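You operate a simulated robot arm through the tools that you are given. There is no shell and no other tool. Be economical: measure what you need, move in short steps, check, and stop when the job is done.

Carry out the task below with a simulated robot arm. There is one attempt and no reset: what you move stays moved.

TASK
Slide the blue sample mould along the fitting bench until it stands next to the mould marked one.

It is judged by the outcome, as a careful person would: the job done as asked, and still so three seconds after it is handed in. It fails if anything else is knocked over, pushed out of place, dropped, spilled or broken.

THE ROBOT
A 7-joint arm with a two-finger parallel gripper, fixed in place. Base frame: the origin is at the foot of the arm, x ahead of it, y to its left, z up; the work surface is at about z = 0.84. Lengths are in m, angles in rad, forces in N, time in s.
With the tool pointing down near the work surface it reaches from about 0.24 to 0.68 m from the base axis. Its first joint turns from -1.152 to 1.152 rad. Payload 2.4 kg.
Tool frame: the origin (TCP) lies between the finger pads and is the grasp point; the fingertips stand 0.03 m ahead of it; z points along the fingers, y is the line along which they close. The gripper opens to 0.094 m. The fingers are 0.028 m wide and 0.01 m thick; the gripper's body (0.05 by 0.096 m) begins 0.055 m behind the TCP.
Orientation is told as [roll, pitch, yaw] about the base's x, y, z axes, in that order, counted from this pose: with the fingers straight down and closing along the base's y, the tool's x points along the base's -x, its y along +y and its z along -z.

THE INTERFACE
- The arm moves only by the tool jog_arm. Its argument "plan" is a list of rows, each an object (a shift or turn left out is 0, a gripper value left out holds the last) with "translation": the shift along the tool's x, y, z in m, a list of three; "dr": the turn, a rotation vector about the tool's x, y, z in rad, a list of three; "grip": the gripper command, from -1 (shut) to 1 (fully open), values between in proportion. In form: [{"translation": [tx, ty, tz], "dr": [rx, ry, rz], "grip": grip}, ...]. A call has 1 to 20 rows; each row shifts and turns the commanded pose from where the row before left it, along the tool's axes as they then stand. A row lasts 0.2 s, in which the tool goes at most 0.05 m and 0.15 rad; a call with a longer step from one row to the next is refused whole, and so is a gripper value outside its range. A pose out of reach is approached as far as the arm can. The call stops where the force on the tool passes 40 N (or 10 N more than at its start, if that is more) or the arm is blocked; 0.2 s more then pass. The fingers move at their own pace (about 0.153 m/s each) and stop on an object; they squeeze with about 35 N. The grip force told is the motor's: it shows also when the fingers shut on nothing. Time passes only in rows, and 0.2 s behind the last, so rows that do not move let the fingers close. It gives the time, the measured TCP pose, the force on the tool (base axes), the opening and the grip force at its end, in the units of the frame above (readings bear some noise).
- Cameras (640 x 400 px; columns grow to the right, rows downward): "scene" is fixed at [0.0534, 0.506, 1.43]; the picture's right is [-0.40, -0.91, 0.00], its down [-0.64, 0.28, -0.71] and it looks along [0.65, -0.29, -0.70] (base axes); focal length 327 px, centre (320, 200). "wrist" rides on the gripper at [-0.037, 0, -0.058] in the tool frame; the picture's right is [0.00, -1.00, 0.00], its down [0.97, 0.00, -0.24] and it looks along [0.24, 0.00, 0.97] (tool axes); focal length 218 px, centre (320, 200).
- get_image(camera): a new picture of that camera. No time passes.
- point_at(camera, pixels): for up to 12 pixels [column, row] of the newest picture of that camera ("zoom" is the newest enlarged one), the place [x, y, z] in the base frame of the surface seen there, good to about 0.002 m. No time passes.
- inspect(camera, box): a new picture of the part [left, top, right, bottom] of that camera's present view, enlarged. No time passes.
- hand_in(): hands the job in; it is judged then, once.

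Work in short steps. Measure before you move; look again where a grasp or a placing could have gone wrong, and mend it. You have 60 turns and 30 pictures in all, the two below and enlarged ones among them. Open the gripper and draw the arm clear of the work before you hand the job in, unless the task says otherwise; then end with one line.

The tools are called after ">>>" as name(argument=value, ...) on one line, values as JSON. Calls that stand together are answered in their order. jog_arm: Moves the arm, as the interface text tells. Its arguments: {"type":"object","properties":{"plan":{"type":"array"}},"required":["plan"]} The other tools are called the same way: get_image (camera) takes a picture; point_at (camera, pixels) gives the place of the surface under pixels of a picture; inspect (camera, box) takes an enlarged picture of a part of a camera's view; hand_in () hands the job in.

At the start:

```text
time_s: 0.0
ee_pos: [0.3624, 0.1976, 1.0287]
orientation: [-0.001, 0.001, 0.001]
ft_force: [0.5, -0.3, -0.4]
grip_width: 0.0941
finger_force: 0.0
```

scene: 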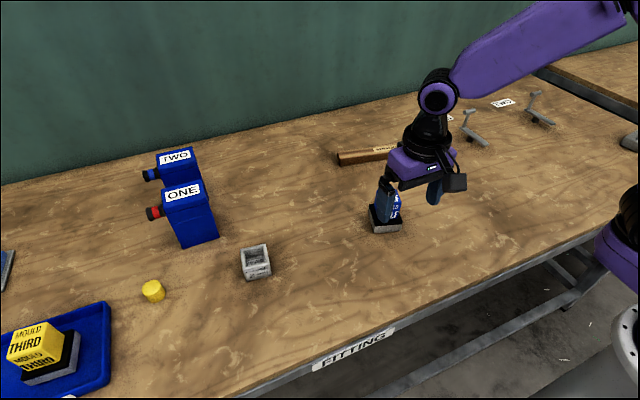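
wrist: 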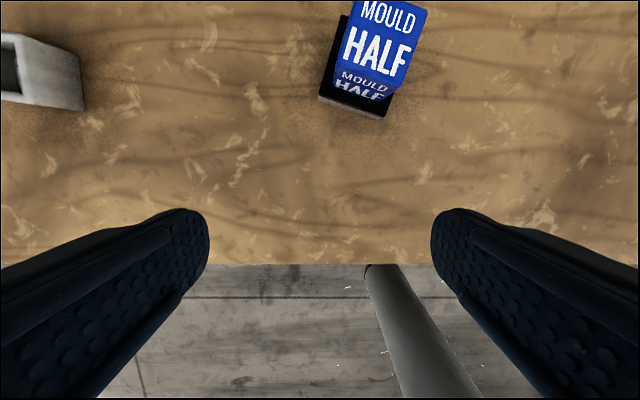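

The pictures show a blue "MOULD HALF" block near (388,210), blue "ONE"/"TWO" objects on the left and a yellow "MOULD THIRD". I enlarge to identify which is the mould marked one.

>>> inspect(camera="scene", box=[0, 130, 280, 400])

>>> inspect(camera="scene", box=[310, 80, 640, 290])

```text
1.48 times, centred on (140, 265) of scene
```

zoom: 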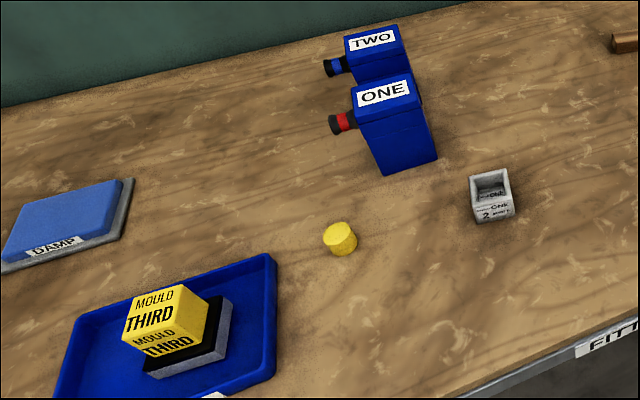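

```text
1.90 times, centred on (475, 185) of scene
```

zoom: 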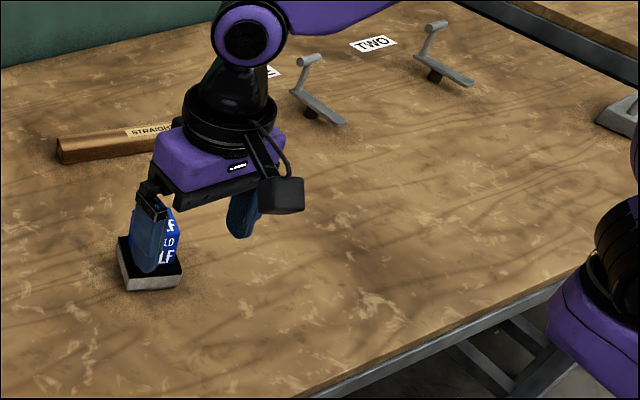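

Small grey open box at (256,262) carries writing "ONE"; I enlarge it and measure it.

>>> inspect(camera="scene", box=[226, 234, 290, 290])

>>> inspect(camera="scene", box=[350, 165, 430, 245])

>>> point_at(camera="wrist", pixels=[[319, 98], [386, 116], [335, 76], [402, 88], [366, 2], [426, 12], [340, 20], [366, 92], [83, 108], [80, 58], [2, 34], [340, 190]])

>>> point_at(camera="scene", pixels=[[241, 248], [267, 245], [271, 263], [246, 267], [247, 281], [271, 276], [256, 256], [371, 225], [402, 222], [404, 230], [376, 235], [154, 291]])

```text
7.14 times, centred on (258, 262) of scene
```

zoom: 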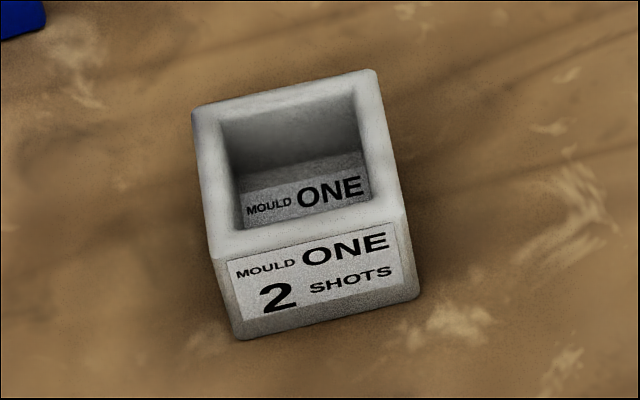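

```text
5.00 times, centred on (390, 205) of scene
```

zoom: 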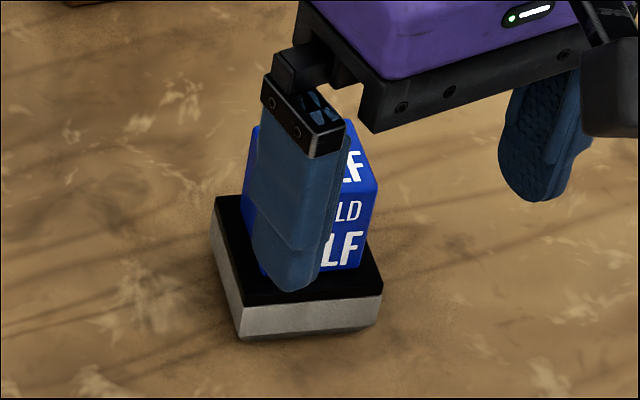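

```text
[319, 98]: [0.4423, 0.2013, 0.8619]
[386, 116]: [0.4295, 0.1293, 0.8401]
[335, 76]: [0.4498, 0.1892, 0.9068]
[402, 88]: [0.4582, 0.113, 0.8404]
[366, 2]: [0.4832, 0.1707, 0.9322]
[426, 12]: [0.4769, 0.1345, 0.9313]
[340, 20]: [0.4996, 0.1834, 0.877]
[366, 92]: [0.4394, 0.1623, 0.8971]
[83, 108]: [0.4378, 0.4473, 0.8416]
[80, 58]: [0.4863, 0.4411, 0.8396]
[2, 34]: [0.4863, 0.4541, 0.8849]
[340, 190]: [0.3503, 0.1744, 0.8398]
```

```text
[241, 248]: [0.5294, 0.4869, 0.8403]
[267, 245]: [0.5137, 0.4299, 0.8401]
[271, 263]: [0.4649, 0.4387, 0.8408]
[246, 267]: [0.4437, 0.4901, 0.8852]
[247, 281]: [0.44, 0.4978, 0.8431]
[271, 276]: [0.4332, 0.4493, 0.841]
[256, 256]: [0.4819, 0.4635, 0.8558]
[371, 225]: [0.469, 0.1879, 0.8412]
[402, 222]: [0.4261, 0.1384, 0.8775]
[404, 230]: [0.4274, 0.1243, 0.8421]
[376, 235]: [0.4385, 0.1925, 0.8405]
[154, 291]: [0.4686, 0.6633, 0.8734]
```

The grey box is "MOULD ONE" (near face x≈0.437, y 0.447–0.497). The blue mould stands at about (0.46,0.16). I move above it to see it whole from the wrist.

>>> jog_arm(plan=[{"translation": [0, 0, -0.04]}, {"translation": [-0.035, -0.01, -0.02]}, {"translation": [-0.035, -0.015, 0]}, {"translation": [0, -0.012, 0]}, {}])

>>> get_image(camera="wrist")

>>> get_image(camera="scene")

```text
time_s: 1.2
ee_pos: [0.4319, 0.1601, 1.0896]
orientation: [-0.001, 0.0, 0.0]
ft_force: [-1.6, 0.2, -0.2]
grip_width: 0.094
finger_force: 0.0
```

```text
23 pictures are left
```

wrist: 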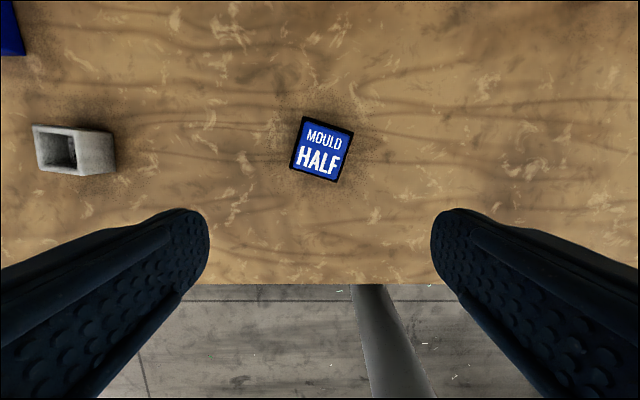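

```text
22 pictures are left
```

scene: 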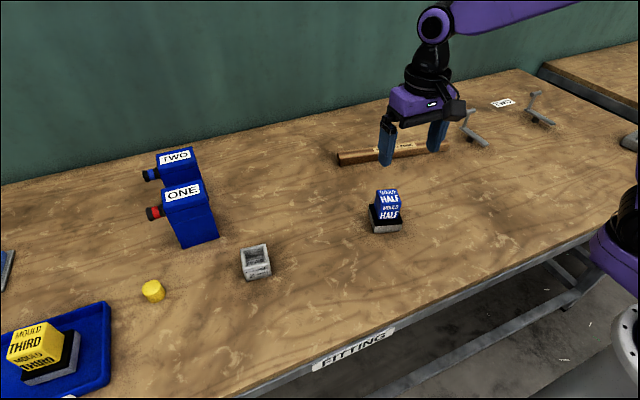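

>>> inspect(camera="wrist", box=[280, 105, 364, 195])

>>> inspect(camera="scene", box=[355, 180, 419, 240])

```text
4.44 times, centred on (322, 150) of wrist
```

zoom: 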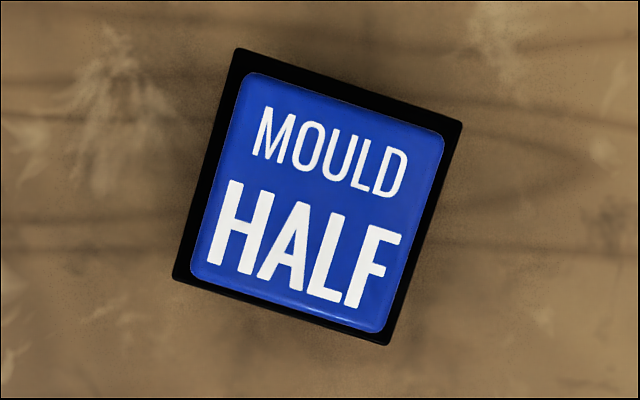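

```text
6.67 times, centred on (387, 210) of scene
```

zoom: 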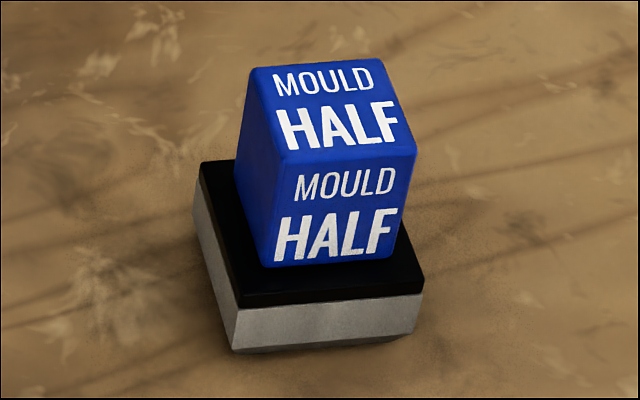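

I measure the blue mould: block-top corners and base corners in the last zoom, then its top-view corners in the wrist picture.

>>> point_at(camera="zoom", pixels=[[204, 168], [240, 303], [420, 290], [238, 348], [412, 332], [256, 75], [383, 63], [412, 152], [280, 157], [272, 262], [400, 250], [197, 205]])

>>> point_at(camera="wrist", pixels=[[303, 118], [353, 132], [337, 181], [291, 167], [312, 123], [350, 136], [336, 177], [296, 166], [32, 126], [111, 133], [116, 173], [40, 172]])

```text
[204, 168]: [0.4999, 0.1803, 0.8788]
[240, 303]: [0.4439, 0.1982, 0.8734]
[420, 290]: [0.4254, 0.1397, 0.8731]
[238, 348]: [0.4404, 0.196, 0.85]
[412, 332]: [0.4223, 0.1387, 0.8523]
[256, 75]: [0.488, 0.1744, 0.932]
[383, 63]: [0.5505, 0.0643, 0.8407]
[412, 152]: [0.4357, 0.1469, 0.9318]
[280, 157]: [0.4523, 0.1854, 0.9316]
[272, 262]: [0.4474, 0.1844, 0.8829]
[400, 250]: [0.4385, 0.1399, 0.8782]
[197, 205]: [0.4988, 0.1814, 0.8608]
```

```text
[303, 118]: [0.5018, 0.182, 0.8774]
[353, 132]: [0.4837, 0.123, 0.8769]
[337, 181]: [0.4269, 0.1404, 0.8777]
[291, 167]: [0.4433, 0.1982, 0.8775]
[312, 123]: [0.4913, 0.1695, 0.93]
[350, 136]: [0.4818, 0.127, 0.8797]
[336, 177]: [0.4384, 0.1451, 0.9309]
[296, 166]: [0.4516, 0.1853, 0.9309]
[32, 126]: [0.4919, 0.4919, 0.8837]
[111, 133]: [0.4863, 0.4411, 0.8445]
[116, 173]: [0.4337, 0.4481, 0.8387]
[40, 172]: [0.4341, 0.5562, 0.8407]
```

Base block: centre (0.464,0.161), side about 0.061, top z 0.878, turned about -0.29 rad; blue top 0.932. I'll grip its ±x faces so no finger lies between the moulds: shift above the centre and turn yaw to 1.28.

>>> jog_arm(plan=[{"translation": [-0.032, 0.001, 0]}, {"dr": [0, 0, -0.142]}, {"dr": [0, 0, -0.142]}, {"dr": [0, 0, -0.142]}, {"dr": [0, 0, -0.142]}, {"dr": [0, 0, -0.142]}, {"dr": [0, 0, -0.142]}, {"dr": [0, 0, -0.142]}, {"dr": [0, 0, -0.142]}, {"dr": [0, 0, -0.142]}, {}, {}])

>>> get_image(camera="wrist")

>>> point_at(camera="scene", pixels=[[218, 238], [182, 247], [206, 190], [166, 203], [147, 214], [240, 273], [256, 247], [270, 262]])

```text
time_s: 3.8
ee_pos: [0.4642, 0.1619, 1.0896]
orientation: [0.0, 0.0, 1.278]
ft_force: [0.1, -1.1, 0.0]
grip_width: 0.094
finger_force: 0.0
```

```text
19 pictures are left
```

wrist: 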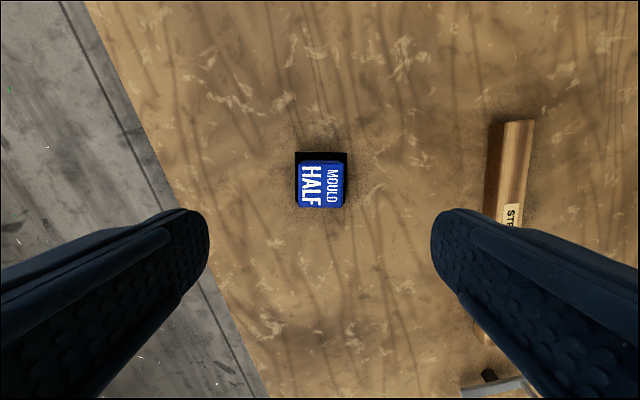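

```text
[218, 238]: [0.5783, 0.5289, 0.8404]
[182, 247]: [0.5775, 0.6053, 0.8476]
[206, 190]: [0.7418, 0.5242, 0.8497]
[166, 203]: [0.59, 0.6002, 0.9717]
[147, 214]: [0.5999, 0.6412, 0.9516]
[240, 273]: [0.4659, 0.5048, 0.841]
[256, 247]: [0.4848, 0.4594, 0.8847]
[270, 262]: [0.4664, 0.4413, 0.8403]
```

Aligned, with the block centred at column 321. I descend to TCP z 0.886 (palm 9 mm above the blue top), stopping to check before closing.

>>> jog_arm(plan=[{"translation": [0, 0, 0.04]}, {"translation": [0, 0, 0.04]}, {"translation": [0, 0, 0.04]}, {"translation": [0, 0, 0.03]}, {"translation": [0, 0, 0.025]}, {"translation": [0, 0, 0.0186]}, {"translation": [0, 0, 0.01]}, {}])

>>> get_image(camera="scene")

```text
time_s: 5.6
ee_pos: [0.4638, 0.1627, 0.8859]
orientation: [-0.001, 0.0, 1.28]
ft_force: [-0.2, -0.8, 0.3]
grip_width: 0.0941
finger_force: 0.0
```

```text
18 pictures are left
```

scene: 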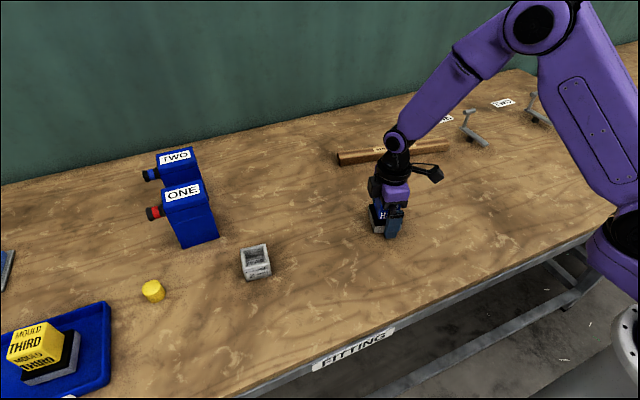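

Fingers are on either side of the base, no contact. I close.

>>> jog_arm(plan=[{"grip": 0.5}, {"grip": 0.35}, {"grip": 0.2}, {"grip": -1}, {"grip": -1}, {"grip": -1}])

>>> inspect(camera="scene", box=[340, 160, 440, 250])

```text
time_s: 7.0
ee_pos: [0.4655, 0.1625, 0.8861]
orientation: [-0.002, 0.0, 1.28]
ft_force: [5.0, -0.7, 1.0]
grip_width: 0.0638
finger_force: 34.8
```

```text
4.44 times, centred on (390, 205) of scene
```

zoom: 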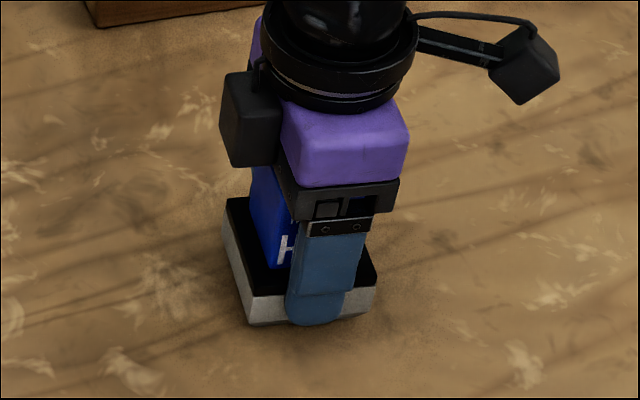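

Grip holds at 0.064 m on the base with 35 N. I slide slowly (no lift) by about (-0.007, +0.20), stopping short of mould one.

>>> jog_arm(plan=[{"translation": [-0.003, 0.001, 0]}, {"translation": [-0.0108, 0.00365, 0]}, {"translation": [-0.0108, 0.00365, 0]}, {"translation": [-0.0108, 0.00365, 0]}, {"translation": [-0.0108, 0.00365, 0]}, {"translation": [-0.0108, 0.00365, 0]}, {"translation": [-0.0108, 0.00365, 0]}, {"translation": [-0.0108, 0.00365, 0]}, {"translation": [-0.0108, 0.00365, 0]}, {"translation": [-0.0108, 0.00365, 0]}, {"translation": [-0.0108, 0.00365, 0]}, {"translation": [-0.0108, 0.00365, 0]}, {"translation": [-0.0108, 0.00365, 0]}, {"translation": [-0.0108, 0.00365, 0]}, {"translation": [-0.0108, 0.00365, 0]}, {"translation": [-0.0108, 0.00365, 0]}, {"translation": [-0.0108, 0.00365, 0]}, {"translation": [-0.0108, 0.00365, 0]}, {"translation": [-0.003, 0.001, 0]}, {}])

>>> inspect(camera="scene", box=[200, 170, 360, 300])

```text
time_s: 11.2
ee_pos: [0.4591, 0.3625, 0.886]
orientation: [0.002, 0.0, 1.281]
ft_force: [0.2, -3.6, 2.6]
grip_width: 0.064
finger_force: 35.2
```

```text
3.08 times, centred on (280, 235) of scene
```

zoom: 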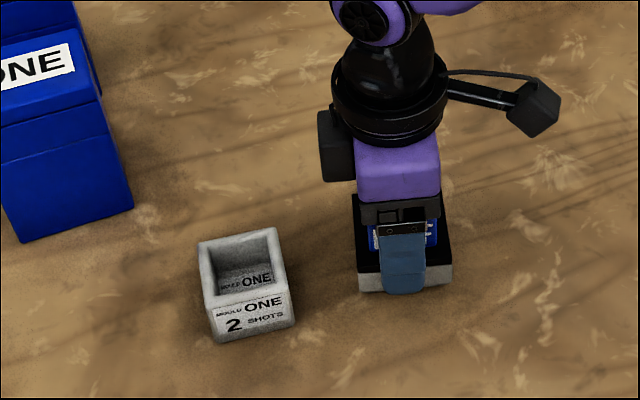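

The mould came along whole. I measure the facing edges before the last stretch.

>>> point_at(camera="zoom", pixels=[[277, 231], [292, 297], [294, 322], [207, 305], [201, 246], [355, 200], [360, 272], [361, 288], [451, 265], [216, 340]])

```text
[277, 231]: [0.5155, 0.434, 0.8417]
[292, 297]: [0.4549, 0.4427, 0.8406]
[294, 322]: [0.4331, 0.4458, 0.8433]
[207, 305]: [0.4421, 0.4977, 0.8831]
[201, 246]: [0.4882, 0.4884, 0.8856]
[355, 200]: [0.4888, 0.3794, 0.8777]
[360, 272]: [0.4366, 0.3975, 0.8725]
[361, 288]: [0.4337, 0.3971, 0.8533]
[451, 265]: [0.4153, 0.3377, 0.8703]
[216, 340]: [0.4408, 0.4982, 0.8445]
```

Mould one's facing side is at y≈0.443 (yaw ≈-0.17), the blue base's at ≈0.395. I turn it +0.12 rad to match and slide 37 mm more, leaving about 1 cm.

>>> jog_arm(plan=[{"dr": [0, 0, -0.04]}, {"dr": [0, 0, -0.04]}, {"dr": [0, 0, -0.04]}, {"translation": [-0.006, 0.0019, 0]}, {"translation": [-0.006, 0.0019, 0]}, {"translation": [-0.006, 0.0019, 0]}, {"translation": [-0.006, 0.0019, 0]}, {"translation": [-0.006, 0.0019, 0]}, {"translation": [-0.006, 0.0018, 0]}, {}])

>>> inspect(camera="scene", box=[220, 200, 340, 300])

```text
time_s: 13.4
ee_pos: [0.454, 0.399, 0.886]
orientation: [0.0, -0.001, 1.399]
ft_force: [-0.1, -3.0, 1.0]
grip_width: 0.0637
finger_force: 35.4
```

```text
4.00 times, centred on (280, 250) of scene
```

zoom: 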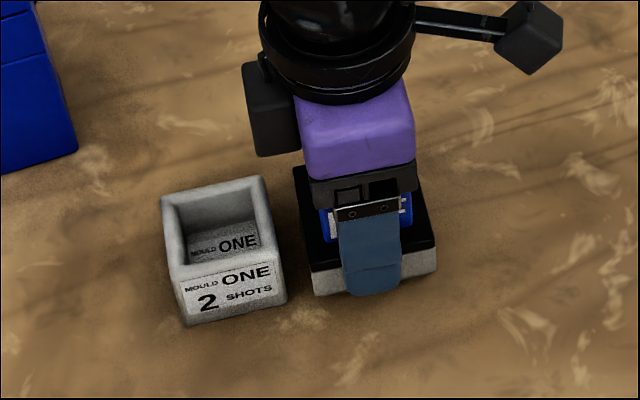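

The two stand side by side with a narrow gap (about 1 cm). I open, let it settle and rise straight up.

>>> jog_arm(plan=[{"grip": 0.6}, {"grip": 0.9}, {}, {}, {"translation": [0, 0, -0.015]}, {"translation": [0, 0, -0.03]}, {"translation": [0, 0, -0.04]}, {"translation": [0, 0, -0.045]}, {"translation": [0, 0, -0.045]}, {"translation": [0, 0, -0.03]}, {"translation": [0.04, 0, 0]}, {"translation": [0.045, 0, 0]}, {"translation": [0.045, 0, 0]}, {"translation": [0.04, 0, 0]}, {}])

>>> get_image(camera="scene")

>>> inspect(camera="scene", box=[220, 200, 340, 300])

```text
time_s: 16.6
ee_pos: [0.4248, 0.2309, 1.0908]
orientation: [0.001, 0.001, 1.399]
ft_force: [0.3, 0.3, 0.4]
grip_width: 0.0893
finger_force: 0.1
```

```text
14 pictures are left
```

scene: 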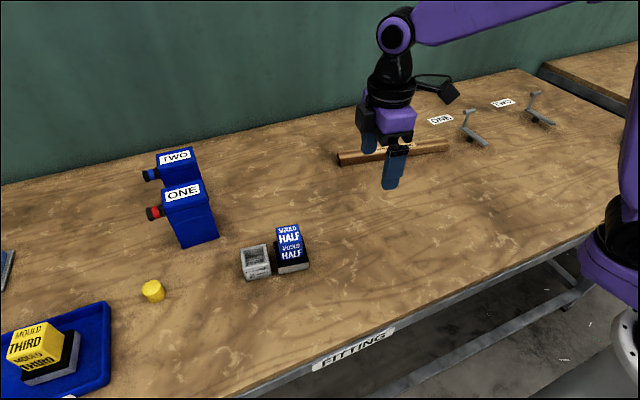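

```text
4.00 times, centred on (280, 250) of scene
```

zoom: 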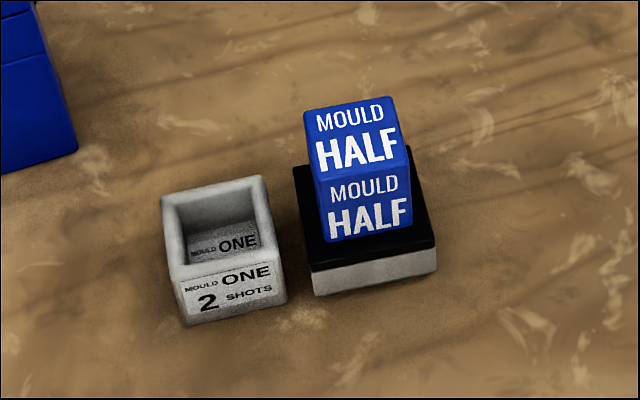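

The blue mould stands upright beside mould one with a small gap, nothing else has moved, and the arm is clear. I hand in.

>>> hand_in()

```text
The job is handed in.
```

The blue mould was slid along the bench without lifting and now stands upright about 1 cm from mould one; nothing else was moved.
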